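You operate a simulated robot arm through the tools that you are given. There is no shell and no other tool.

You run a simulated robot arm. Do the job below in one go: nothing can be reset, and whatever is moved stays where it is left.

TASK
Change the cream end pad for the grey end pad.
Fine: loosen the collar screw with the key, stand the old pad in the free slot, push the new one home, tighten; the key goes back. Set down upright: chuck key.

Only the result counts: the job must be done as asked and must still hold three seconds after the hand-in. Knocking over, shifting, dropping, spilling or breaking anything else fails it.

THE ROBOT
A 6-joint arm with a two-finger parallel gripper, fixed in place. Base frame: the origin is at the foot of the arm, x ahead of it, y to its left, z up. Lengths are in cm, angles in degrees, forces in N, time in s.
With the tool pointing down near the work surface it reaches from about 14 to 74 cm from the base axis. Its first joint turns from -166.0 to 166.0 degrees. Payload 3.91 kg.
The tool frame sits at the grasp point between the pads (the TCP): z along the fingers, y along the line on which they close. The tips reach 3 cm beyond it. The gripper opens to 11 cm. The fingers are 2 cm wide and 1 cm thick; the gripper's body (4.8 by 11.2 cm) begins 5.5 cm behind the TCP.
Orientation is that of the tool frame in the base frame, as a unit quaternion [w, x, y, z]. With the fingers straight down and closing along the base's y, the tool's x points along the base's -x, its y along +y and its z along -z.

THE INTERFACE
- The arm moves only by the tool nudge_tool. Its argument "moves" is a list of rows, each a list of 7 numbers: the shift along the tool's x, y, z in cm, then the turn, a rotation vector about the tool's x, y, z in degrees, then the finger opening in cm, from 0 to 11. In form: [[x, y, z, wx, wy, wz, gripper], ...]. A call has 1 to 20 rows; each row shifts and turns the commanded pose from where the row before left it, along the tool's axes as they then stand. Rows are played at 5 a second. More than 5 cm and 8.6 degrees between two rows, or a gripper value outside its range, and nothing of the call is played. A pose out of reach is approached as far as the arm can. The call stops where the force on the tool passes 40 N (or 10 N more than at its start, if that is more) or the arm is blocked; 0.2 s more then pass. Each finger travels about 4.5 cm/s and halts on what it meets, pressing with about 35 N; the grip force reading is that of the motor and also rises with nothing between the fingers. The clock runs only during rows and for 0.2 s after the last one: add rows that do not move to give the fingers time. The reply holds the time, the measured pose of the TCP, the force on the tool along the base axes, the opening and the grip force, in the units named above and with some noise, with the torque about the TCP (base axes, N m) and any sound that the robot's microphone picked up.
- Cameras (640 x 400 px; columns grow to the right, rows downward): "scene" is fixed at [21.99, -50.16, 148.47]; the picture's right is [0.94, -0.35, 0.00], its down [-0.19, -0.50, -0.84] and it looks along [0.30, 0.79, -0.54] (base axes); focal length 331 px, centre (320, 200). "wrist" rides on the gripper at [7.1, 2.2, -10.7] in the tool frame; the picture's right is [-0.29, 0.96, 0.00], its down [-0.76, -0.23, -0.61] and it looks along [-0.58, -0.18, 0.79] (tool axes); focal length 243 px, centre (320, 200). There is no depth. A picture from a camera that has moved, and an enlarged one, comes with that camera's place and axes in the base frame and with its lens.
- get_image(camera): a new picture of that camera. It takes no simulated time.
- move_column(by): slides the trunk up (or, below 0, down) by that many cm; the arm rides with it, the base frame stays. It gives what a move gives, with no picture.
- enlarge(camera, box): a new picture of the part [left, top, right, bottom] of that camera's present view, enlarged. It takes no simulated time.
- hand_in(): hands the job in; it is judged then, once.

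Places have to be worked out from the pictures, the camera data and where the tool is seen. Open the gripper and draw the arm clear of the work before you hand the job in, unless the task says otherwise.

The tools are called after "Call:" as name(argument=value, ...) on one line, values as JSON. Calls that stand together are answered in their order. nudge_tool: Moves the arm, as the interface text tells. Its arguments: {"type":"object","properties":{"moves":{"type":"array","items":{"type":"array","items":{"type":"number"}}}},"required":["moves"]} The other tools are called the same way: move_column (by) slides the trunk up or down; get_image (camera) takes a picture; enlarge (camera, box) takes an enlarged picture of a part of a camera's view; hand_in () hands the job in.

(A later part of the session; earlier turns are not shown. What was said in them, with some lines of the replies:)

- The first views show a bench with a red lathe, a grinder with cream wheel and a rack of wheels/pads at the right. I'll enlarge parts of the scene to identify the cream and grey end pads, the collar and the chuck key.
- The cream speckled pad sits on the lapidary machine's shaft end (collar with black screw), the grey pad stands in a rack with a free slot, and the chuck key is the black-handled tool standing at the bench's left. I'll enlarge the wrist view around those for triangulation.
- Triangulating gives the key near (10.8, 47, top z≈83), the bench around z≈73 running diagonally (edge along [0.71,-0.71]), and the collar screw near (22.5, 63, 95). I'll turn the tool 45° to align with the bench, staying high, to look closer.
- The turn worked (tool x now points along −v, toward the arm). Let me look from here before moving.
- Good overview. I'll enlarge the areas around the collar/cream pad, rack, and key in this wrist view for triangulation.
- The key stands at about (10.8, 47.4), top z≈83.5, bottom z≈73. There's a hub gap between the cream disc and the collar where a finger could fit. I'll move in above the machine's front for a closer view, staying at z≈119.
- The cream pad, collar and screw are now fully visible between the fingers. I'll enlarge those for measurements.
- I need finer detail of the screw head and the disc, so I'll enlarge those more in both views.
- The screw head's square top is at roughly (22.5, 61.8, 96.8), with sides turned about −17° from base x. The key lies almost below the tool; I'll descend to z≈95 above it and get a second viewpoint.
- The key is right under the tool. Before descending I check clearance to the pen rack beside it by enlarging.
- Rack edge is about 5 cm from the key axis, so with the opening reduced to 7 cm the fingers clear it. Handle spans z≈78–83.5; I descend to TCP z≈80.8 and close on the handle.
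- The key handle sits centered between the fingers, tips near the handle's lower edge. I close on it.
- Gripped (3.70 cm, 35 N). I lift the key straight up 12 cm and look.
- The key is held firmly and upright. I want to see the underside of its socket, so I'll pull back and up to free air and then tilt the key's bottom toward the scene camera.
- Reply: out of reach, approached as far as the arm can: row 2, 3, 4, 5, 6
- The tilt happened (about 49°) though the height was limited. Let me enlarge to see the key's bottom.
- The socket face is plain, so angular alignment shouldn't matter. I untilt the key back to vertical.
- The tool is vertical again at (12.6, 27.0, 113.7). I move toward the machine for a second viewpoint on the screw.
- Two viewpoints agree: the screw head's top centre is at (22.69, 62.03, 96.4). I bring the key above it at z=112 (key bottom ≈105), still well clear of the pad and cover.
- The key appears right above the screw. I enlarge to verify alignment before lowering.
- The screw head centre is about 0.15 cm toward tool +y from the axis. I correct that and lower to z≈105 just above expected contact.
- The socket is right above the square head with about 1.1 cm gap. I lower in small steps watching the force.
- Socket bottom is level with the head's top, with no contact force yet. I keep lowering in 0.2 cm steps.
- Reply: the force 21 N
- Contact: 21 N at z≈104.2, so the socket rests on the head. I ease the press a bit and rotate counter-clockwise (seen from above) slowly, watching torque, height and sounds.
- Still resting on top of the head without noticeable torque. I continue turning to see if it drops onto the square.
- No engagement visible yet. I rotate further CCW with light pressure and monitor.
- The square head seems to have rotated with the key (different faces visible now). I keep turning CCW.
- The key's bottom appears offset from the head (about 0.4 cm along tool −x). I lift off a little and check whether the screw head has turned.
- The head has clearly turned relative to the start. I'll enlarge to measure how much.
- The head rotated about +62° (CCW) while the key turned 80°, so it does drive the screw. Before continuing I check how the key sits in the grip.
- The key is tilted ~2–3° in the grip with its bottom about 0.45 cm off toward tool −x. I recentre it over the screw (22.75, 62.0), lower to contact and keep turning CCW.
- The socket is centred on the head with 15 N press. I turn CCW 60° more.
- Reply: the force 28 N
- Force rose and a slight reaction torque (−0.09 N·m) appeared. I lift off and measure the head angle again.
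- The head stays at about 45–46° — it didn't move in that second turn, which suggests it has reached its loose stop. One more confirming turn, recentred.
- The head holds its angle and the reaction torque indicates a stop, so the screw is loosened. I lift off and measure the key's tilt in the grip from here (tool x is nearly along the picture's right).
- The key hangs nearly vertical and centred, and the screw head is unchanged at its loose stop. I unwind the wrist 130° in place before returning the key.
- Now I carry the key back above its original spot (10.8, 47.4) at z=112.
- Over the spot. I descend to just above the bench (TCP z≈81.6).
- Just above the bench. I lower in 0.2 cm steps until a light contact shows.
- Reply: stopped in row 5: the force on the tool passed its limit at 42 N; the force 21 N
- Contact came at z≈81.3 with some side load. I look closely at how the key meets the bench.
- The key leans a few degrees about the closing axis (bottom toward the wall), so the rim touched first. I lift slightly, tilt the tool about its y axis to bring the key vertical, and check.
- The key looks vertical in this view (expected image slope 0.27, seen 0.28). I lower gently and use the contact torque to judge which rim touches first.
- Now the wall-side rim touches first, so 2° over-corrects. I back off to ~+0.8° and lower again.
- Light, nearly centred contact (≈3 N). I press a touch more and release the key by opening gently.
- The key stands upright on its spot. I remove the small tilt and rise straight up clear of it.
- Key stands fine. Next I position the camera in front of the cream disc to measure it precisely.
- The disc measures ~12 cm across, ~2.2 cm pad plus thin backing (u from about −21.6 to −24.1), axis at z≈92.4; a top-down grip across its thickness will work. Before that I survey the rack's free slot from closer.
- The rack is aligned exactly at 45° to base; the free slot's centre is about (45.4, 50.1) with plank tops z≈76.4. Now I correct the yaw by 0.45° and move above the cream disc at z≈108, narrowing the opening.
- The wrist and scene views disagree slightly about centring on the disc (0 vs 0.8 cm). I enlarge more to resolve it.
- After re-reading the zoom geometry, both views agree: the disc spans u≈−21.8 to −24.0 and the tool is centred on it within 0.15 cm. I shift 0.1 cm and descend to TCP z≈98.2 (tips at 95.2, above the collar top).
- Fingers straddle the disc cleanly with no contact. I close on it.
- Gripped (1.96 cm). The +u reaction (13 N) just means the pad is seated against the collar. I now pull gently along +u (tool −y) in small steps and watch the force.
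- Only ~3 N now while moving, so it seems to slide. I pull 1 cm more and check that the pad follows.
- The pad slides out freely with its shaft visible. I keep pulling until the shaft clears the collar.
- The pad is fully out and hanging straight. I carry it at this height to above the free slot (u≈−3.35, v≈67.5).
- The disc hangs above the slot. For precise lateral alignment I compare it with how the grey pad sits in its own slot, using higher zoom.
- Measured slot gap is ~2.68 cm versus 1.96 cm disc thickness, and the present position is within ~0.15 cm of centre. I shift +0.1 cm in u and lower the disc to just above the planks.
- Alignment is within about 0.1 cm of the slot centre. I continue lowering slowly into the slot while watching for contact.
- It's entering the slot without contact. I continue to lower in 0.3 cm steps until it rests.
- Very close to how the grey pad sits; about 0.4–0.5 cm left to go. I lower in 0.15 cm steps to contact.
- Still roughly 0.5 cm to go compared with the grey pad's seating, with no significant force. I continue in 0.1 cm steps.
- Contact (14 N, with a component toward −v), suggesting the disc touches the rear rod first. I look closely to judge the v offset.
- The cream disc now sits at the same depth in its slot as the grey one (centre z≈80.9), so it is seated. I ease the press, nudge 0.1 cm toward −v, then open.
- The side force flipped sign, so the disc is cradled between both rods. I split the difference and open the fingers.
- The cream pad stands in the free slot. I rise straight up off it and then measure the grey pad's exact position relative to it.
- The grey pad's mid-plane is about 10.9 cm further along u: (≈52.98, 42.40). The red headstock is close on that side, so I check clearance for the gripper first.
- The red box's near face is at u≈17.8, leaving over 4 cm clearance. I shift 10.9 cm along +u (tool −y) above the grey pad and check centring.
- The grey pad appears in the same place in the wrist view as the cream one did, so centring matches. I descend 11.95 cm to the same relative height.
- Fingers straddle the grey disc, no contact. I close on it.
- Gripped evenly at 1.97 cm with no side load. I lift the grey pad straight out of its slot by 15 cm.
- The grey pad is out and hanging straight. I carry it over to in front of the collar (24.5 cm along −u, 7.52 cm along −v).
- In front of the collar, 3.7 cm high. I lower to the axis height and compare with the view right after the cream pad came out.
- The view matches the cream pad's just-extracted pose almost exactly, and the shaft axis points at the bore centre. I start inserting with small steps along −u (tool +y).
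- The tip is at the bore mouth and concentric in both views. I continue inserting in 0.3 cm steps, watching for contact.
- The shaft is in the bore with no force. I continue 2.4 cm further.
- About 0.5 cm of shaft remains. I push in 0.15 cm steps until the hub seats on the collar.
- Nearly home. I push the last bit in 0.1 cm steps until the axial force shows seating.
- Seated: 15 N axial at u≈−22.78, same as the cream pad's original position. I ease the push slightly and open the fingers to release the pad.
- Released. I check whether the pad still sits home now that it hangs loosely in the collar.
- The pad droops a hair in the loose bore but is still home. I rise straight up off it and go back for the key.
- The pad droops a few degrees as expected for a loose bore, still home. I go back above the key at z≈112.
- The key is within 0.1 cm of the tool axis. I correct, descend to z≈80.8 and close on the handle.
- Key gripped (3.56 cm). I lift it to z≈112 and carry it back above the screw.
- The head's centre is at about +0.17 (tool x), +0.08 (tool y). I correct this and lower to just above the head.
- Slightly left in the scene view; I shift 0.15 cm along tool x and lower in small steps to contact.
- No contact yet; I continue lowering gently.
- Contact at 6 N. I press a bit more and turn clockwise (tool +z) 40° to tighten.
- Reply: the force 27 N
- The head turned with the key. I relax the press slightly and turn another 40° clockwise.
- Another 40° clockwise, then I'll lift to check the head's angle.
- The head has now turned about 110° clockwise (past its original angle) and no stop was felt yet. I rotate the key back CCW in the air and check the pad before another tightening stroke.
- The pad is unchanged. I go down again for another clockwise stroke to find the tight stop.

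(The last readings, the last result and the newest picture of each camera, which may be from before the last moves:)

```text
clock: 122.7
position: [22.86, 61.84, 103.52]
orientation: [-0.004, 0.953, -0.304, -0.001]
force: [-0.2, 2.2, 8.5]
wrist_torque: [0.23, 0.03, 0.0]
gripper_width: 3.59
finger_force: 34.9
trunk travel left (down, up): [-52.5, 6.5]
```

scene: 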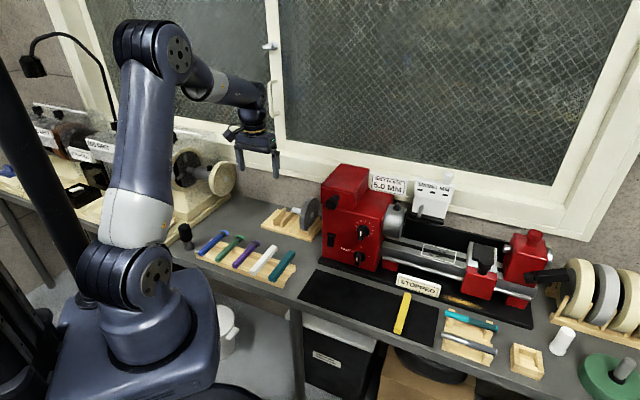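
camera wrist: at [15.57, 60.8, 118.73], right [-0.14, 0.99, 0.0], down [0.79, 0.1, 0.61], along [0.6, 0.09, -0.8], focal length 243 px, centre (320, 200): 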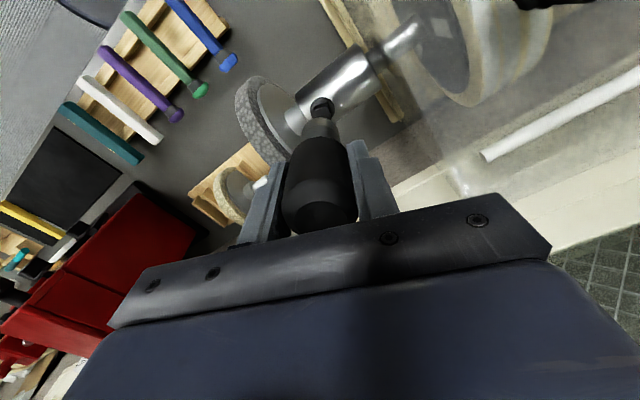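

Contact at 8.5 N. I press slightly more and turn clockwise in two strokes, checking torque after each.

Call:
nudge_tool(moves=[[0, 0, 0.1, 0, 0, 0, 3], [0, 0, 0, 0, 0, 5, 3], [0, 0, 0, 0, 0, 5, 3], [0, 0, 0, 0, 0, 5, 3], [0, 0, 0, 0, 0, 5, 3], [0, 0, 0, 0, 0, 5, 3]])

Call:
enlarge(camera="scene", box=[196, 155, 228, 175])

Call:
nudge_tool(moves=[[0, 0, 0, 0, 0, 5, 3], [0, 0, 0, 0, 0, 5, 3], [0, 0, 0, 0, 0, 5, 3], [0, 0, 0, 0, 0, 5, 3], [0, 0, 0, 0, 0, 5, 3]])

Call:
enlarge(camera="scene", box=[196, 155, 228, 175])

```text
clock: 124.1
position: [22.84, 61.77, 103.51]
orientation: [-0.003, 0.864, -0.504, -0.002]
force: [-4.5, 0.0, 27.6]
wrist_torque: [0.33, 0.26, 0.09]
gripper_width: 3.61
finger_force: 35.3
trunk travel left (down, up): [-52.5, 6.5]
```

```text
16.00 times, centred on (212, 165) of scene
camera zoom: at [21.99, -50.16, 148.47], right [0.94, -0.35, 0.0], down [-0.19, -0.5, -0.84], along [0.3, 0.79, -0.54], focal length 5290 px, centre (2048, 760)
```

zoom: 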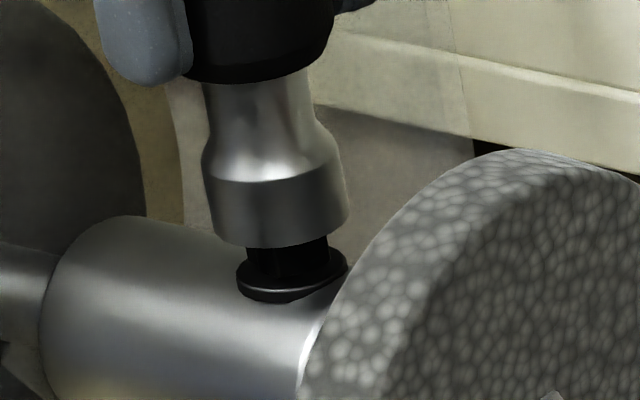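

```text
clock: 125.3
position: [22.84, 61.66, 103.5]
orientation: [-0.003, 0.734, -0.679, -0.003]
force: [-4.2, -2.6, 27.2]
wrist_torque: [0.06, 0.42, 0.11]
gripper_width: 3.56
finger_force: 35.1
trunk travel left (down, up): [-52.5, 6.5]
```

```text
16.00 times, centred on (212, 165) of scene
camera zoom: at [21.99, -50.16, 148.47], right [0.94, -0.35, 0.0], down [-0.19, -0.5, -0.84], along [0.3, 0.79, -0.54], focal length 5290 px, centre (2048, 760)
```

zoom: 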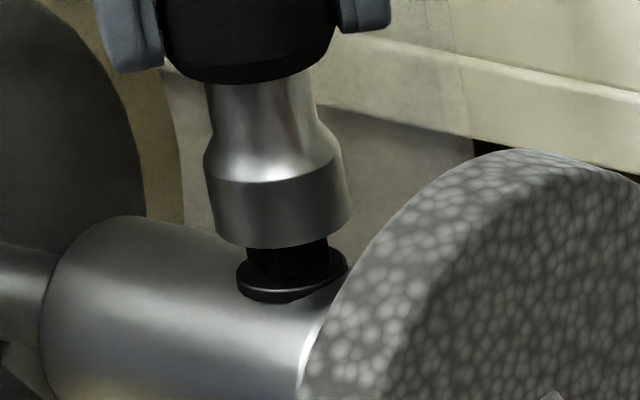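

Now the reaction torque (+0.11 N·m) with the head no longer turning shows the tight stop is reached. I lift the key off and check the head and pad.

Call:
nudge_tool(moves=[[0, 0, -1.5, 0, 0, 0, 3], [0, 0, -1.5, 0, 0, 0, 3], [0, 0, -2, 0, 0, 0, 3], [0, 0, -3, 0, 0, 0, 3], [0, 0, 0, 0, 0, 0, 3]])

Call:
enlarge(camera="scene", box=[192, 145, 256, 195])

Call:
get_image(camera="wrist")

Call:
enlarge(camera="scene", box=[168, 95, 232, 155])

```text
clock: 126.5
position: [22.98, 61.82, 111.24]
orientation: [0.0, 0.735, -0.678, -0.002]
force: [-1.1, -0.3, -0.9]
wrist_torque: [0.04, -0.01, 0.02]
gripper_width: 3.56
finger_force: 35.2
trunk travel left (down, up): [-52.5, 6.5]
```

```text
8.00 times, centred on (224, 170) of scene
camera zoom: at [21.99, -50.16, 148.47], right [0.94, -0.35, 0.0], down [-0.19, -0.5, -0.84], along [0.3, 0.79, -0.54], focal length 2645 px, centre (1088, 440)
```

zoom: 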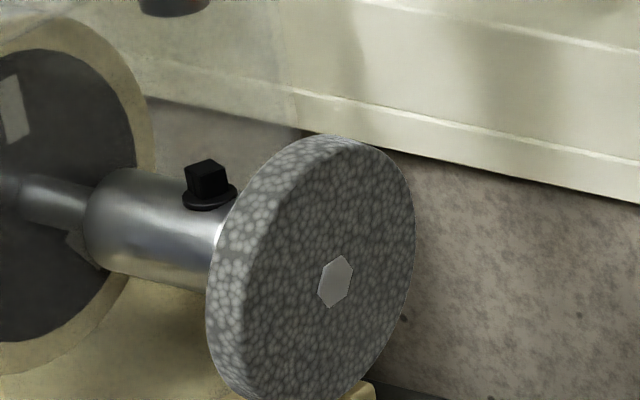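

```text
taken
camera wrist: at [21.38, 54.55, 121.98], right [-0.98, 0.21, 0.0], down [0.17, 0.77, 0.61], along [0.13, 0.6, -0.79], focal length 243 px, centre (320, 200)
```

wrist: 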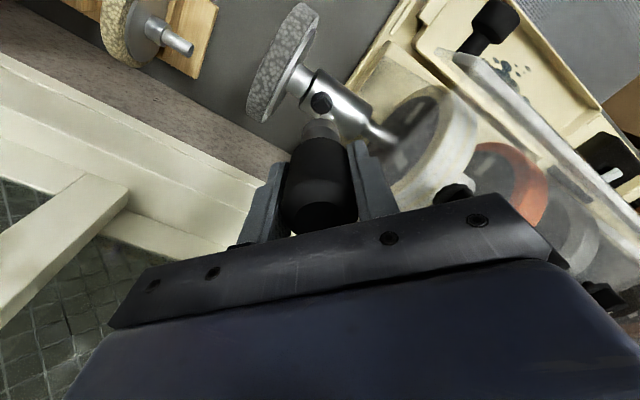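

```text
6.67 times, centred on (200, 125) of scene
camera zoom: at [21.99, -50.16, 148.47], right [0.94, -0.35, 0.0], down [-0.19, -0.5, -0.84], along [0.3, 0.79, -0.54], focal length 2204 px, centre (1120, 700)
```

zoom: 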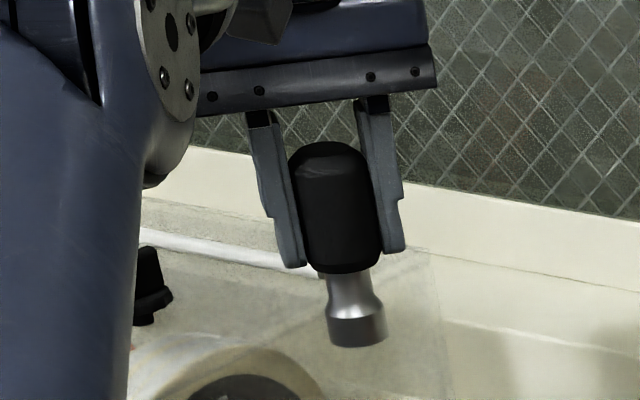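

The screw is tight. The key leans ~4° in the grip; I rotate the wrist back to the bench orientation and carry the key to its spot.

Call:
nudge_tool(moves=[[0, 0, 0, 0, 0, 8.27, 3], [0, 0, 0, 0, 0, 8.27, 3], [0, 0, 0, 0, 0, 8.27, 3], [0, 0, 0, 0, 0, 8.27, 3], [0, 0, 0, 0, 0, 8.27, 3], [0, 0, 0, 0, 0, 8.27, 3], [0, 0, 0, 0, 0, 0, 3]])

Call:
nudge_tool(moves=[[4.67, -0.41, 0, 0, 0, 0, 3], [4.67, -0.41, 0, 0, 0, 0, 3], [4.67, -0.41, 0, 0, 0, 0, 3], [4.67, -0.41, 0, 0, 0, 0, 3], [0, 0, 0, 0, 0, 0, 3], [0, 0, 0, 0, 0, 0, 3]])

Call:
get_image(camera="wrist")

Call:
enlarge(camera="scene", box=[140, 110, 220, 180])

```text
clock: 128.1
position: [22.96, 61.95, 111.32]
orientation: [0.0, -0.381, 0.924, 0.002]
force: [0.8, -0.3, -0.4]
wrist_torque: [-0.01, 0.01, 0.03]
gripper_width: 3.56
finger_force: 34.5
trunk travel left (down, up): [-52.5, 6.5]
```

```text
clock: 129.5
position: [10.82, 47.37, 111.21]
orientation: [0.0, -0.383, 0.924, 0.003]
force: [0.6, 0.8, -0.3]
wrist_torque: [0.01, -0.02, 0.0]
gripper_width: 3.54
finger_force: 35.4
trunk travel left (down, up): [-52.5, 6.5]
```

```text
taken
camera wrist: at [4.34, 43.86, 122.03], right [-0.47, 0.88, 0.0], down [0.7, 0.37, 0.61], along [0.53, 0.29, -0.79], focal length 243 px, centre (320, 200)
```

wrist: 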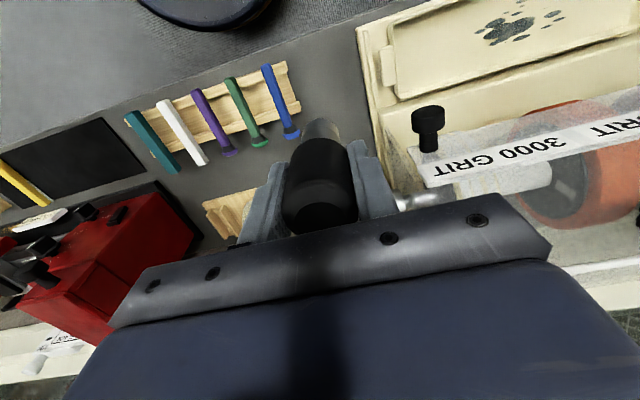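

```text
5.71 times, centred on (180, 145) of scene
camera zoom: at [21.99, -50.16, 148.47], right [0.94, -0.35, 0.0], down [-0.19, -0.5, -0.84], along [0.3, 0.79, -0.54], focal length 1889 px, centre (1120, 514)
```

zoom: 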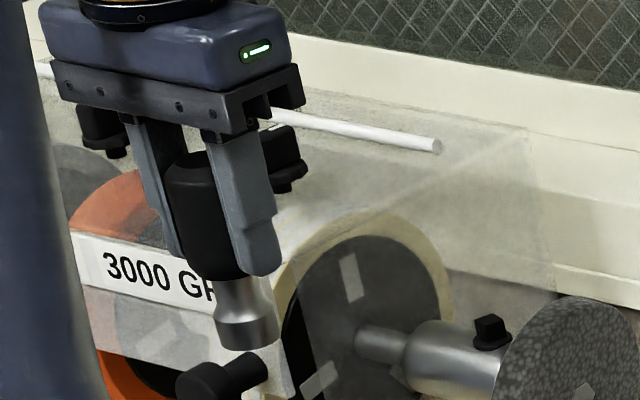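

I descend to just above the bench and tilt the tool 3.5° to bring the key upright.

Call:
nudge_tool(moves=[[0, 0, 4.5, 0, 0, 0, 3], [0, 0, 4.5, 0, 0, 0, 3], [0, 0, 4.5, 0, 0, 0, 3], [0, 0, 4.5, 0, 0, 0, 3], [0, 0, 4.5, 0, 0, 0, 3], [0, 0, 4.3, 0, 0, 0, 3], [0, 0, 2.1, 0, 0, 0, 3], [0, 0, 0, 0, 2, 0, 3], [0, 0, 0, 0, 1.5, 0, 3], [0, 0, 0, 0, 0, 0, 3], [0, 0, 0, 0, 0, 0, 3]])

Call:
enlarge(camera="scene", box=[160, 210, 216, 260])

Call:
enlarge(camera="wrist", box=[260, 90, 388, 240])

```text
clock: 131.9
position: [10.79, 47.45, 82.39]
orientation: [-0.029, -0.382, 0.924, -0.01]
force: [0.3, 0.0, -1.7]
wrist_torque: [-0.01, -0.05, -0.02]
gripper_width: 3.56
finger_force: 35.2
trunk travel left (down, up): [-52.5, 6.5]
```

```text
8.00 times, centred on (188, 235) of scene
camera zoom: at [21.99, -50.16, 148.47], right [0.94, -0.35, 0.0], down [-0.19, -0.5, -0.84], along [0.3, 0.79, -0.54], focal length 2645 px, centre (1376, -80)
```

zoom: 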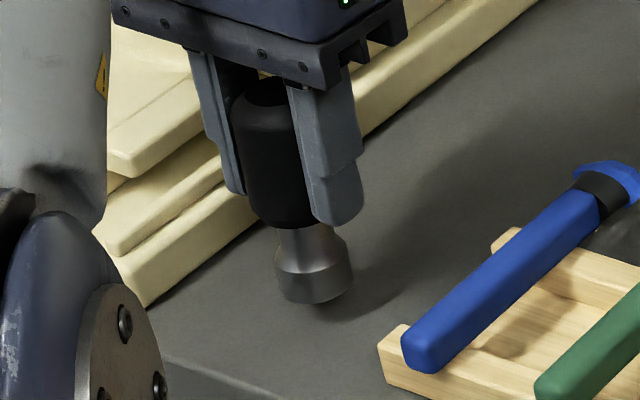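

```text
2.67 times, centred on (324, 165) of wrist
camera zoom: at [4.75, 44.48, 93.51], right [-0.47, 0.88, -0.01], down [0.73, 0.4, 0.56], along [0.5, 0.26, -0.83], focal length 647 px, centre (309, 293)
```

zoom: 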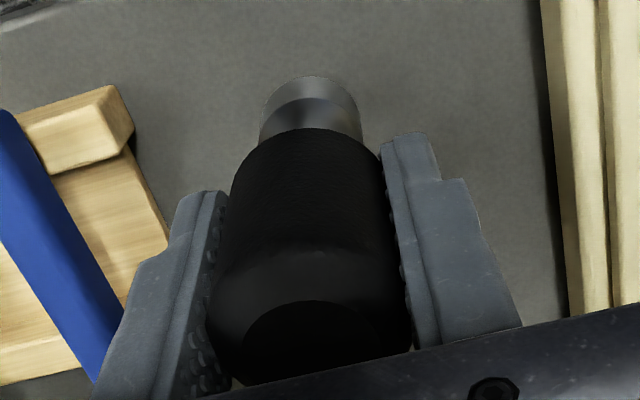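

Key looks upright now. I lower gently to contact and read the torque to see which rim touches.

Call:
nudge_tool(moves=[[0, 0, 0.4, 0, 0, 0, 3], [0, 0, 0.3, 0, 0, 0, 3], [0, 0, 0.2, 0, 0, 0, 3], [0, 0, 0.1, 0, 0, 0, 3], [0, 0, 0.1, 0, 0, 0, 3], [0, 0, 0, 0, 0, 0, 3]])

```text
clock: 133.3
position: [10.88, 47.56, 81.23]
orientation: [-0.029, -0.382, 0.924, -0.009]
force: [0.6, 0.5, -0.9]
wrist_torque: [-0.01, 0.02, 0.0]
gripper_width: 3.58
finger_force: 34.8
trunk travel left (down, up): [-52.5, 6.5]
```

Call:
nudge_tool(moves=[[0, 0, 0.1, 0, 0, 0, 3], [0, 0, 0.1, 0, 0, 0, 3], [0, 0, 0.1, 0, 0, 0, 3], [0, 0, 0, 0, 0, 0, 3]])

```text
clock: 134.3
position: [10.7, 47.57, 80.89]
orientation: [-0.028, -0.383, 0.923, -0.009]
force: [0.1, -0.2, -0.9]
wrist_torque: [0.01, -0.02, 0.0]
gripper_width: 3.55
finger_force: 34.8
trunk travel left (down, up): [-52.5, 6.5]
```

Call:
nudge_tool(moves=[[0, 0, 0.1, 0, 0, 0, 3], [0, 0, 0.1, 0, 0, 0, 3], [0, 0, 0, 0, 0, 0, 3]])

Call:
enlarge(camera="scene", box=[160, 210, 216, 260])

```text
clock: 135.1
position: [10.81, 47.52, 80.98]
orientation: [-0.028, -0.383, 0.923, -0.009]
force: [-0.7, -0.2, 2.2]
wrist_torque: [0.0, -0.05, 0.0]
gripper_width: 3.6
finger_force: 35.3
trunk travel left (down, up): [-52.5, 6.5]
```

```text
8.00 times, centred on (188, 235) of scene
camera zoom: at [21.99, -50.16, 148.47], right [0.94, -0.35, 0.0], down [-0.19, -0.5, -0.84], along [0.3, 0.79, -0.54], focal length 2645 px, centre (1376, -80)
```

zoom: 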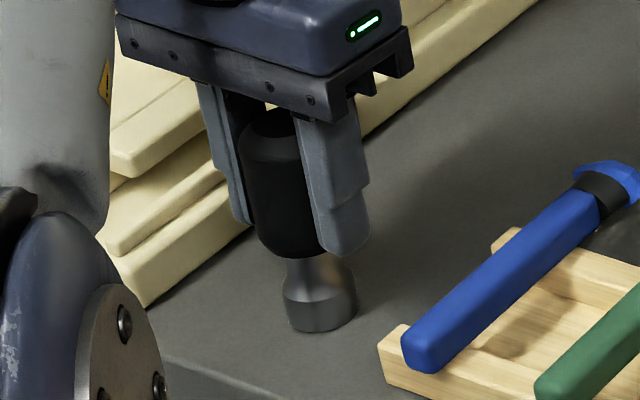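

Call:
nudge_tool(moves=[[0, 0, 0.1, 0, 0, 0, 3], [0, 0, 0, 0, 0, 0, 3], [0, 0, 0, 0, 0, 0, 3]])

```text
clock: 135.9
position: [10.79, 47.45, 80.74]
orientation: [-0.028, -0.382, 0.924, -0.009]
force: [0.5, -0.5, 15.6]
wrist_torque: [0.19, -0.12, -0.01]
gripper_width: 3.59
finger_force: 34.4
trunk travel left (down, up): [-52.5, 6.5]
```

The wall-side rim touches first, so I reduce the tilt by 1.2° and touch down again.

Call:
nudge_tool(moves=[[0, 0, -0.25, 0, 0, 0, 3], [0, 0, 0, 0, -1.2, 0, 3], [0, 0, 0.1, 0, 0, 0, 3], [0, 0, 0.05, 0, 0, 0, 3], [0, 0, 0.05, 0, 0, 0, 3], [0, 0, 0, 0, 0, 0, 3], [0, 0, 0, 0, 0, 0, 3]])

```text
clock: 137.5
position: [10.8, 47.45, 80.87]
orientation: [-0.02, -0.383, 0.924, -0.005]
force: [-0.8, 0.0, 3.5]
wrist_torque: [0.05, 0.06, 0.05]
gripper_width: 3.56
finger_force: 34.7
trunk travel left (down, up): [-52.5, 6.5]
```

Call:
nudge_tool(moves=[[0, 0, 0.08, 0, 0, 0, 3], [0, 0, 0, 0, 0, 0, 3], [0, 0, 0, 0, 0, 0, 3]])

```text
clock: 138.3
position: [10.74, 47.46, 80.73]
orientation: [-0.017, -0.383, 0.924, -0.005]
force: [0.7, -0.4, 16.4]
wrist_torque: [0.08, -0.11, 0.02]
gripper_width: 3.58
finger_force: 34.2
trunk travel left (down, up): [-52.5, 6.5]
```

Contact is now well inside the base, so the key stands flat. I ease the load and open the fingers.

Call:
nudge_tool(moves=[[0, 0, -0.1, 0, 0, 0, 3], [0, 0, 0, 0, 0, 0, 3], [0, 0, 0, 0, 0, 0, 3.8], [0, 0, 0, 0, 0, 0, 4.3], [0, 0, 0, 0, 0, 0, 5], [0, 0, 0, 0, 0, 0, 6], [0, 0, 0, 0, 0, 0, 7], [0, 0, 0, 0, 0, 0, 7]])

Call:
enlarge(camera="scene", box=[160, 210, 216, 260])

Call:
get_image(camera="wrist")

```text
clock: 140.1
position: [10.89, 47.52, 80.79]
orientation: [-0.018, -0.382, 0.924, -0.006]
force: [-0.1, -0.5, 0.0]
wrist_torque: [0.0, -0.02, -0.01]
gripper_width: 6.99
finger_force: 0.0
trunk travel left (down, up): [-52.5, 6.5]
```

```text
8.00 times, centred on (188, 235) of scene
camera zoom: at [21.99, -50.16, 148.47], right [0.94, -0.35, 0.0], down [-0.19, -0.5, -0.84], along [0.3, 0.79, -0.54], focal length 2645 px, centre (1376, -80)
```

zoom: 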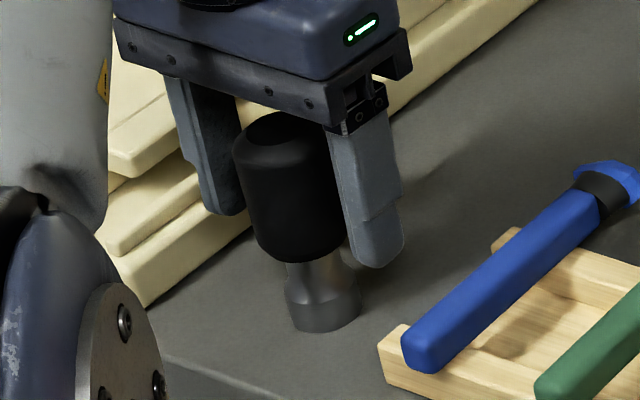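

```text
taken
camera wrist: at [4.56, 44.27, 91.78], right [-0.47, 0.88, -0.01], down [0.72, 0.39, 0.58], along [0.51, 0.27, -0.82], focal length 243 px, centre (320, 200)
```

wrist: 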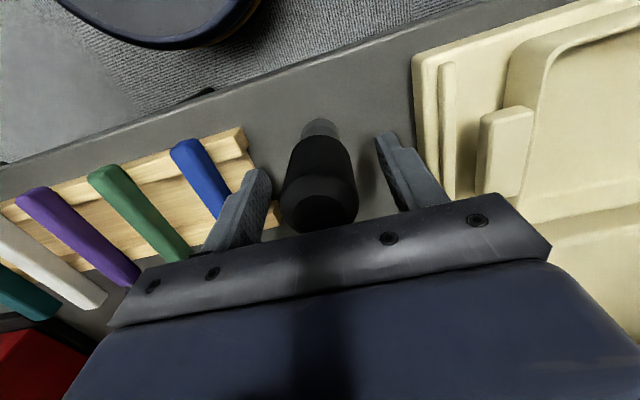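

The key stands upright on its place. I rise clear, levelling the tool.

Call:
nudge_tool(moves=[[0, 0, -1, 0, 0, 0, 7], [0, 0, -3, 0, 0, 0, 7], [0, 0, -4, 0, 0, 0, 7], [0, 0, -4, 0, 0, 0, 7], [0, 0, -4, 0, -2.3, 0, 7], [0, 0, -4, 0, 0, 0, 7], [0, 0, -4, 0, 0, 0, 7], [0, 0, -4, 0, 0, 0, 7], [0, 0, -3, 0, 0, 0, 7], [0, 0, 0, 0, 0, 0, 7]])

Call:
get_image(camera="wrist")

Call:
get_image(camera="scene")

```text
clock: 142.3
position: [11.22, 47.64, 111.91]
orientation: [0.0, -0.382, 0.924, 0.002]
force: [0.1, 0.5, 0.6]
wrist_torque: [0.02, 0.03, 0.0]
gripper_width: 7.0
finger_force: 0.0
trunk travel left (down, up): [-52.5, 6.5]
```

```text
taken
camera wrist: at [4.7, 44.27, 122.63], right [-0.47, 0.88, 0.01], down [0.7, 0.37, 0.61], along [0.53, 0.29, -0.79], focal length 243 px, centre (320, 200)
```

wrist: 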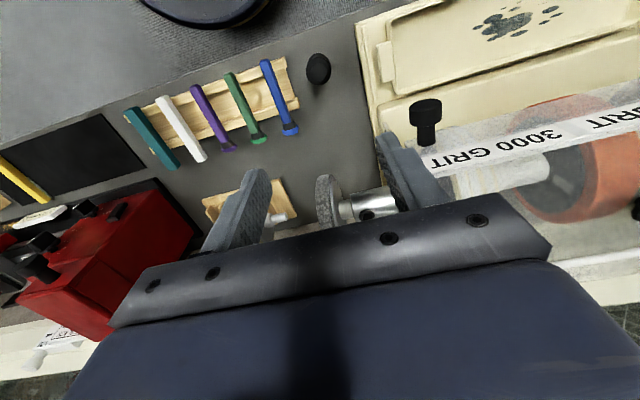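

```text
taken
```

scene: 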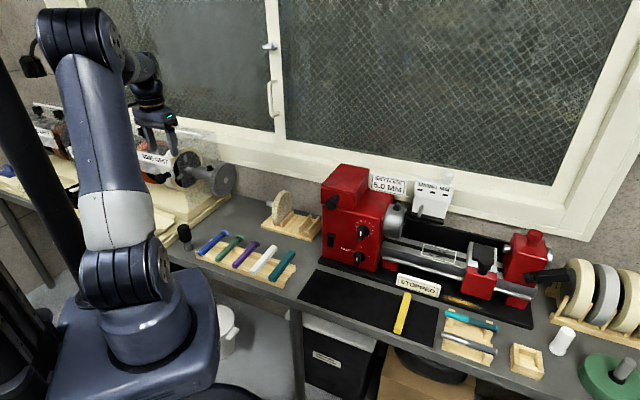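

Everything else is undisturbed. The new pad droops slightly in the collar; I go above it to inspect and verify that it is really home and clamped.

Call:
nudge_tool(moves=[[-4.58, -0.8, 0, 0, 0, 0, 7], [-4.58, -0.8, 0, 0, 0, 0, 7], [-4.58, -0.8, 0, 0, 0, 0, 6], [-4.58, -0.8, 0, 0, 0, 0, 5], [0, 0, 2, 0, 0, 0, 4.4], [0, 0, 1.8, 0, 0, 0, 4.4], [0, 0, 0, 0, 0, 0, 4.4], [0, 0, 0, 0, 0, 0, 4.4]])

Call:
get_image(camera="wrist")

Call:
enlarge(camera="wrist", box=[272, 30, 400, 170])

Call:
enlarge(camera="scene", box=[192, 130, 272, 190])

```text
clock: 144.1
position: [26.42, 58.6, 107.94]
orientation: [0.0, -0.382, 0.924, 0.004]
force: [-0.9, -0.6, 0.0]
wrist_torque: [0.0, 0.01, -0.04]
gripper_width: 4.41
finger_force: 0.0
trunk travel left (down, up): [-52.5, 6.5]
```

```text
taken
camera wrist: at [19.95, 55.09, 118.75], right [-0.47, 0.88, 0.0], down [0.7, 0.37, 0.61], along [0.53, 0.29, -0.79], focal length 243 px, centre (320, 200)
```

wrist: 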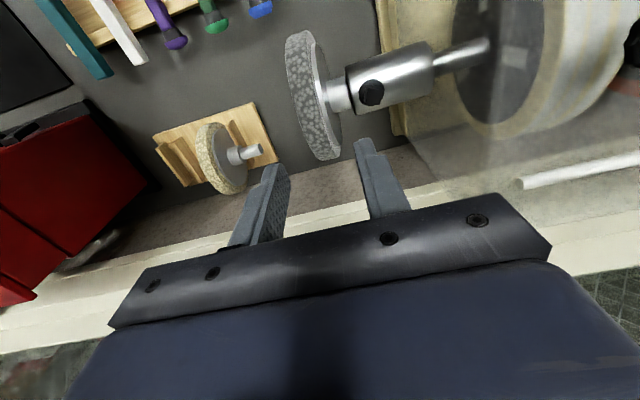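

```text
2.86 times, centred on (336, 100) of wrist
camera zoom: at [19.95, 55.09, 118.75], right [-0.47, 0.88, 0.0], down [0.7, 0.37, 0.61], along [0.53, 0.29, -0.79], focal length 693 px, centre (274, 486)
```

zoom: 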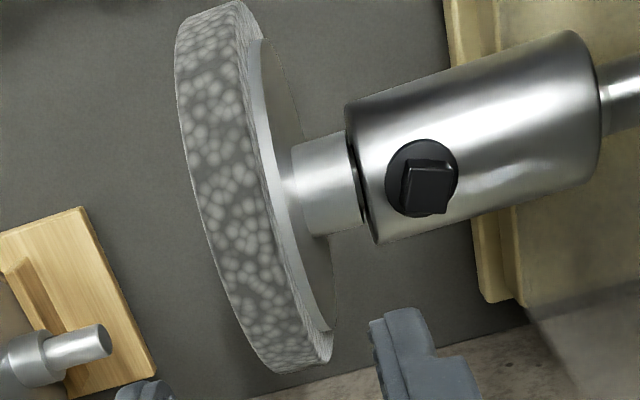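

```text
6.67 times, centred on (232, 160) of scene
camera zoom: at [21.99, -50.16, 148.47], right [0.94, -0.35, 0.0], down [-0.19, -0.5, -0.84], along [0.3, 0.79, -0.54], focal length 2204 px, centre (907, 467)
```

zoom: 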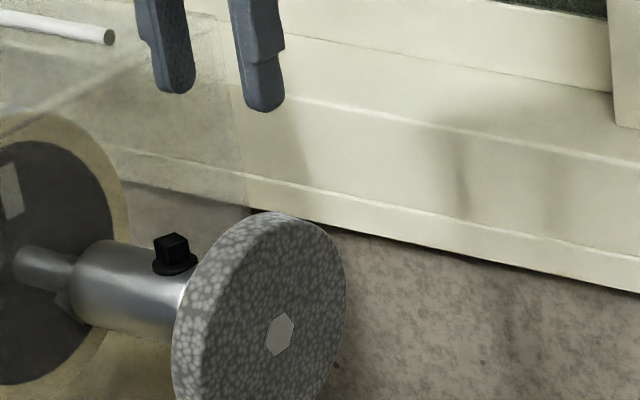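

The disc top leans about 0.4 cm outward. I centre on it and descend to grip it, to level and push it home again and feel whether it is clamped.

Call:
nudge_tool(moves=[[0.1, -0.4, 0, 0, 0, 0, 4.4], [0, 0, 3, 0, 0, 0, 4.4], [0, 0, 3, 0, 0, 0, 4.4], [0, 0, 2, 0, 0, 0, 4.4], [0, 0, 1.2, 0, 0, 0, 4.4], [0, 0, 0.6, 0, 0, 0, 4.4], [0, 0, 0, 0, 0, 0, 4.4], [0, 0, 0, 0, 0, 0, 4.4]])

Call:
get_image(camera="wrist")

Call:
enlarge(camera="scene", box=[192, 140, 272, 190])

```text
clock: 145.9
position: [26.72, 58.16, 98.19]
orientation: [0.0, -0.382, 0.924, 0.002]
force: [0.3, -0.3, 0.3]
wrist_torque: [0.0, 0.01, 0.02]
gripper_width: 4.41
finger_force: 0.1
trunk travel left (down, up): [-52.5, 6.5]
```

```text
taken
camera wrist: at [20.17, 54.66, 108.92], right [-0.47, 0.88, 0.0], down [0.7, 0.37, 0.61], along [0.53, 0.29, -0.79], focal length 243 px, centre (320, 200)
```

wrist: 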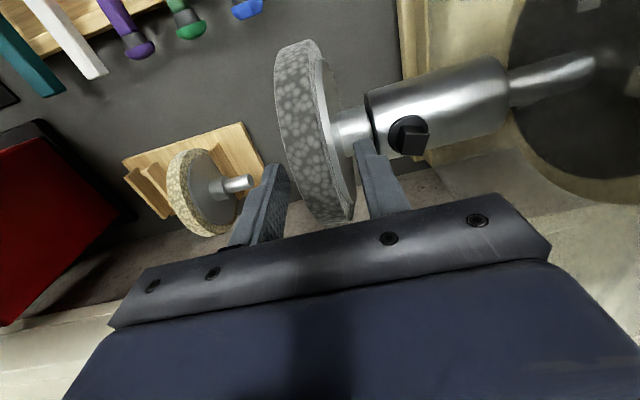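

```text
8.00 times, centred on (232, 165) of scene
camera zoom: at [21.99, -50.16, 148.47], right [0.94, -0.35, 0.0], down [-0.19, -0.5, -0.84], along [0.3, 0.79, -0.54], focal length 2645 px, centre (1024, 480)
```

zoom: 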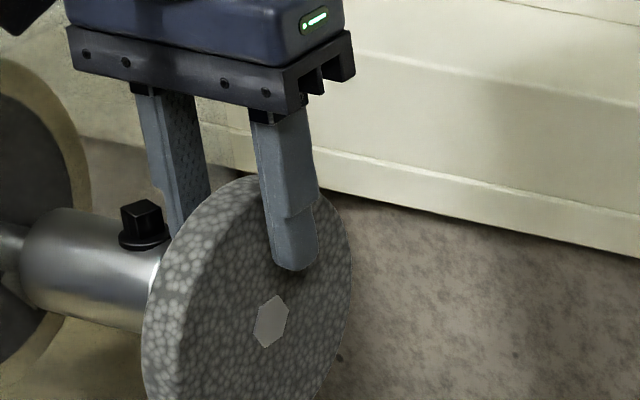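

Fingers straddle the disc. I close slowly and watch how the pad reacts.

Call:
nudge_tool(moves=[[0, 0, 0, 0, 0, 0, 3], [0, 0, 0, 0, 0, 0, 2.5], [0, 0, 0, 0, 0, 0, 2.2], [0, 0, 0, 0, 0, 0, 2.0], [0, 0, 0, 0, 0, 0, 1.8], [0, 0, 0, 0, 0, 0, 1.8], [0, 0, 0, 0, 0, 0, 1.8]])

Call:
get_image(camera="wrist")

Call:
enlarge(camera="scene", box=[192, 140, 272, 190])

```text
clock: 147.5
position: [26.74, 58.16, 98.2]
orientation: [-0.001, -0.383, 0.924, 0.003]
force: [3.6, -3.6, 3.3]
wrist_torque: [0.39, 0.52, 0.0]
gripper_width: 2.12
finger_force: 35.2
trunk travel left (down, up): [-52.5, 6.5]
```

```text
taken
camera wrist: at [20.21, 54.61, 108.97], right [-0.47, 0.88, 0.01], down [0.7, 0.37, 0.61], along [0.53, 0.29, -0.79], focal length 243 px, centre (320, 200)
```

wrist: 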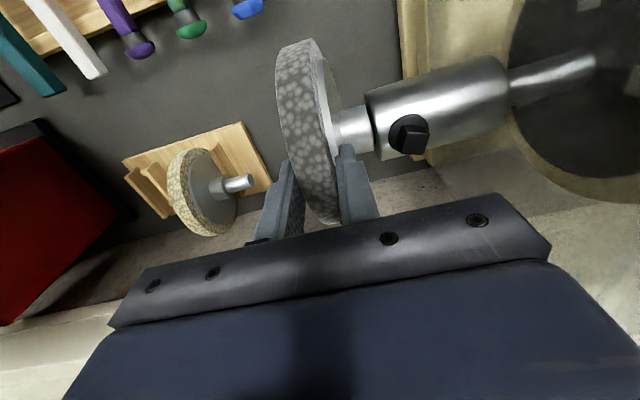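

```text
8.00 times, centred on (232, 165) of scene
camera zoom: at [21.99, -50.16, 148.47], right [0.94, -0.35, 0.0], down [-0.19, -0.5, -0.84], along [0.3, 0.79, -0.54], focal length 2645 px, centre (1024, 480)
```

zoom: 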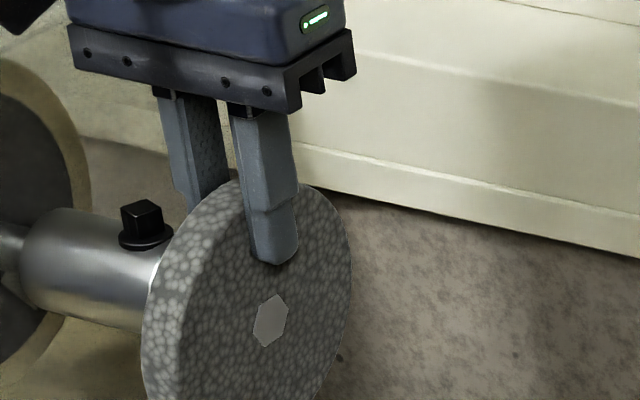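

The fingers stop at 2.12 cm with a torque of ~0.65 N·m: the pad does not yield, which suggests it is clamped. I do a gentle 0.2 cm pull test outward.

Call:
nudge_tool(moves=[[0, -0.1, 0, 0, 0, 0, 1.8], [0, -0.1, 0, 0, 0, 0, 1.8], [0, 0, 0, 0, 0, 0, 1.8]])

```text
clock: 148.3
position: [26.75, 58.16, 98.23]
orientation: [0.0, -0.384, 0.923, 0.004]
force: [-2.5, 4.7, 6.3]
wrist_torque: [0.83, 0.68, -0.08]
gripper_width: 2.13
finger_force: 35.5
trunk travel left (down, up): [-52.5, 6.5]
```

The pad did not move while the pull force rose by ~10 N: it is firmly clamped. I undo the pull, open the fingers and rise clear.

Call:
nudge_tool(moves=[[0, 0.2, 0, 0, 0, 0, 1.8], [0, 0, 0, 0, 0, 0, 1.8], [0, 0, 0, 0, 0, 0, 2.6], [0, 0, 0, 0, 0, 0, 3.4], [0, 0, 0, 0, 0, 0, 4.4], [0, 0, 0, 0, 0, 0, 4.4], [0, 0, -1, 0, 0, 0, 4.4], [0, 0, -2, 0, 0, 0, 4.4], [0, 0, -4, 0, 0, 0, 4.4], [0, 0, -4, 0, 0, 0, 4.4], [0, 0, -4, 0, 0, 0, 4.4], [0, 0, 0, 0, 0, 0, 4.4]])

Call:
get_image(camera="wrist")

Call:
enlarge(camera="scene", box=[192, 145, 256, 195])

Call:
enlarge(camera="wrist", box=[270, 20, 430, 150])

```text
clock: 150.9
position: [26.56, 58.18, 113.05]
orientation: [0.0, -0.383, 0.924, 0.002]
force: [0.0, 0.7, -0.2]
wrist_torque: [-0.01, 0.0, -0.03]
gripper_width: 4.39
finger_force: 0.0
trunk travel left (down, up): [-52.5, 6.5]
```

```text
taken
camera wrist: at [20.11, 54.65, 123.88], right [-0.47, 0.88, 0.0], down [0.7, 0.37, 0.61], along [0.53, 0.29, -0.79], focal length 243 px, centre (320, 200)
```

wrist: 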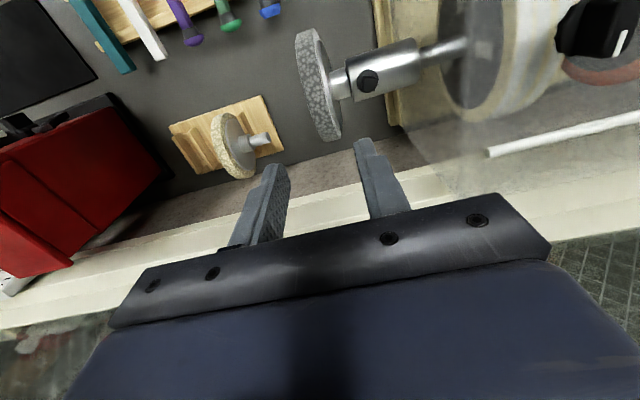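

```text
8.00 times, centred on (224, 170) of scene
camera zoom: at [21.99, -50.16, 148.47], right [0.94, -0.35, 0.0], down [-0.19, -0.5, -0.84], along [0.3, 0.79, -0.54], focal length 2645 px, centre (1088, 440)
```

zoom: 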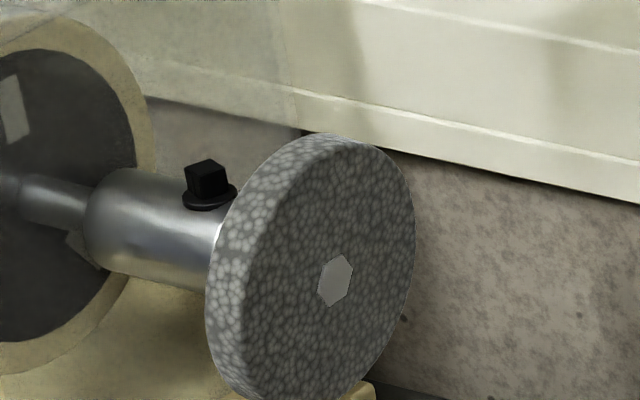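

```text
3.08 times, centred on (350, 85) of wrist
camera zoom: at [20.11, 54.65, 123.88], right [-0.47, 0.88, 0.0], down [0.7, 0.37, 0.61], along [0.53, 0.29, -0.79], focal length 746 px, centre (228, 554)
```

zoom: 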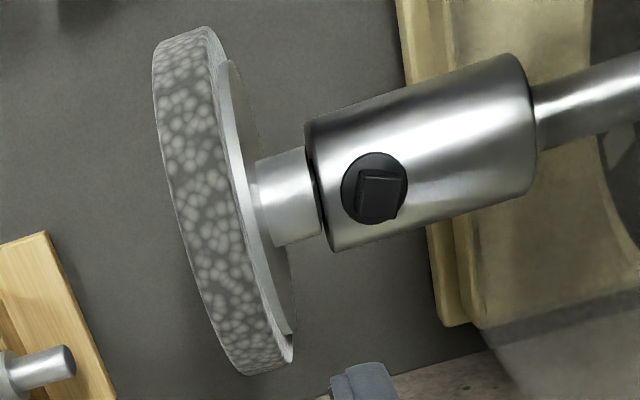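

The view hints the pad's droop may have changed slightly. I move to exactly the earlier viewpoint to compare.

Call:
nudge_tool(moves=[[0.05, 0.4, 0.9, 0, 0, 0, 7], [0, 0, 0, 0, 0, 0, 7], [0, 0, 0, 0, 0, 0, 7]])

Call:
enlarge(camera="wrist", box=[270, 20, 446, 150])

```text
clock: 151.7
position: [26.36, 58.39, 112.2]
orientation: [-0.001, -0.382, 0.924, 0.003]
force: [-0.5, -0.3, -0.4]
wrist_torque: [0.01, -0.01, -0.02]
gripper_width: 6.99
finger_force: 0.0
trunk travel left (down, up): [-52.5, 6.5]
```

```text
3.08 times, centred on (358, 85) of wrist
camera zoom: at [19.82, 54.88, 122.92], right [-0.47, 0.88, 0.0], down [0.7, 0.37, 0.61], along [0.53, 0.29, -0.79], focal length 746 px, centre (203, 554)
```

zoom: 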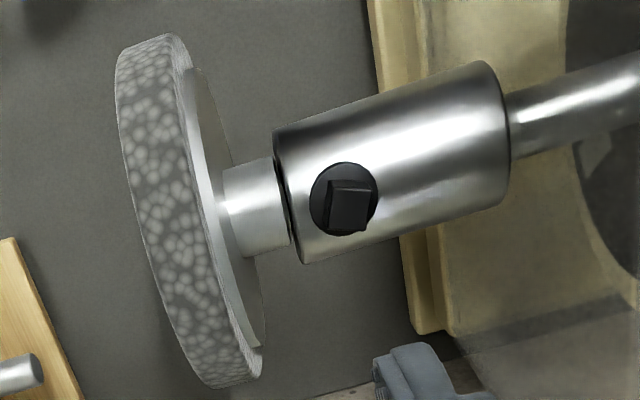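

The pad is unchanged: clamped, home within about 1 mm (small ~3° sag). Everything is in place, so I open the gripper and draw the arm back clear of the work.

Call:
nudge_tool(moves=[[4, 0, -1, 0, 0, 0, 11], [4.5, 0, -1, 0, 0, 0, 11], [4.5, 0, -1, 0, 0, 0, 11], [4.5, 0, -1, 0, 0, 0, 11], [4.5, 0, -1, 0, 0, 0, 11], [4.5, 0, -1, 0, 0, 0, 11], [3, 0, -1, 0, 0, 0, 11], [0, 0, 0, 0, 0, 0, 11], [0, 0, 0, 0, 0, 0, 11]])

Call:
get_image(camera="scene")

Call:
enlarge(camera="scene", box=[160, 145, 340, 260])

Call:
get_image(camera="wrist")

```text
clock: 153.7
position: [5.57, 37.47, 119.02]
orientation: [0.0, -0.383, 0.924, 0.002]
force: [0.4, -0.9, 0.3]
wrist_torque: [0.02, 0.03, -0.02]
gripper_width: 11.0
finger_force: 0.0
trunk travel left (down, up): [-52.5, 6.5]
```

```text
taken
```

scene: 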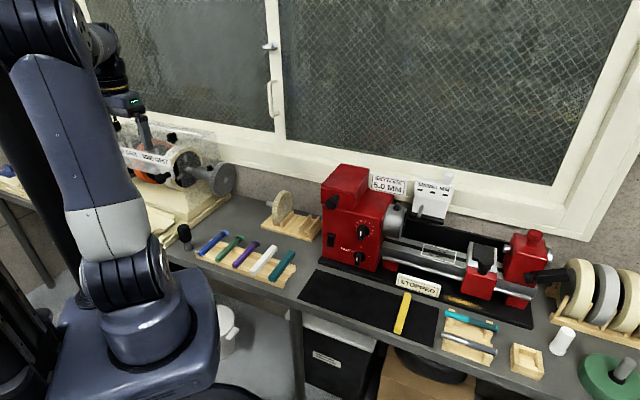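

```text
3.48 times, centred on (250, 202) of scene
camera zoom: at [21.99, -50.16, 148.47], right [0.94, -0.35, 0.0], down [-0.19, -0.5, -0.84], along [0.3, 0.79, -0.54], focal length 1150 px, centre (564, 191)
```

zoom: 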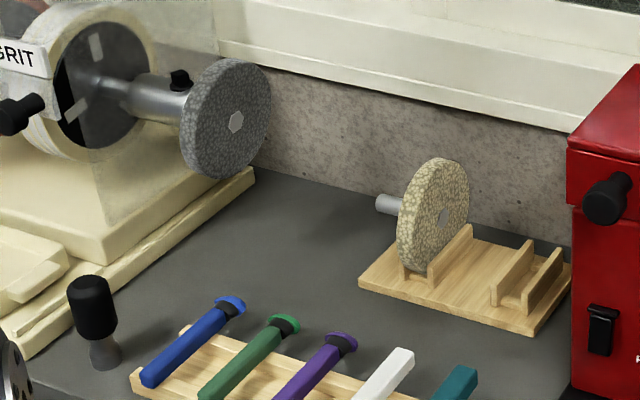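

```text
taken
camera wrist: at [-1.03, 33.95, 129.82], right [-0.47, 0.88, 0.0], down [0.7, 0.37, 0.61], along [0.53, 0.29, -0.79], focal length 243 px, centre (320, 200)
```

wrist: 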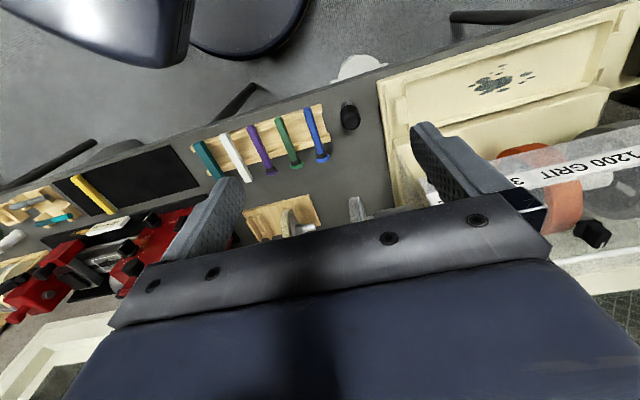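

The final view shows the grey pad clamped in the collar and the cream pad standing in the slot that was free. The key is upright at its place, nothing else has moved, and the arm is clear with the gripper open. I hand in the job.

Call:
hand_in()

```text
The job is handed in.
```

The pads are swapped and the job is handed in; I don't have the result of the judging.

- **Grey pad:** It is in the collar, pushed home to within about 1 mm. It sags about 3°, because it drooped in the loose bore before I could tighten the screw.
- **Collar screw:** I tightened it clockwise to its stop, which is further round than where it started. In a gentle pull test the force rose about 10 N and the pad did not move.
- **Cream pad:** It stands in the slot that was free.
- **Chuck key:** It stands upright within about 1 mm of its original spot.
- **Everything else:** Nothing else on the bench appears to have moved. The arm is drawn back with the gripper open.

The sag is the one thing I could not fix: with one gripper I couldn't hold the pad level while turning the key.
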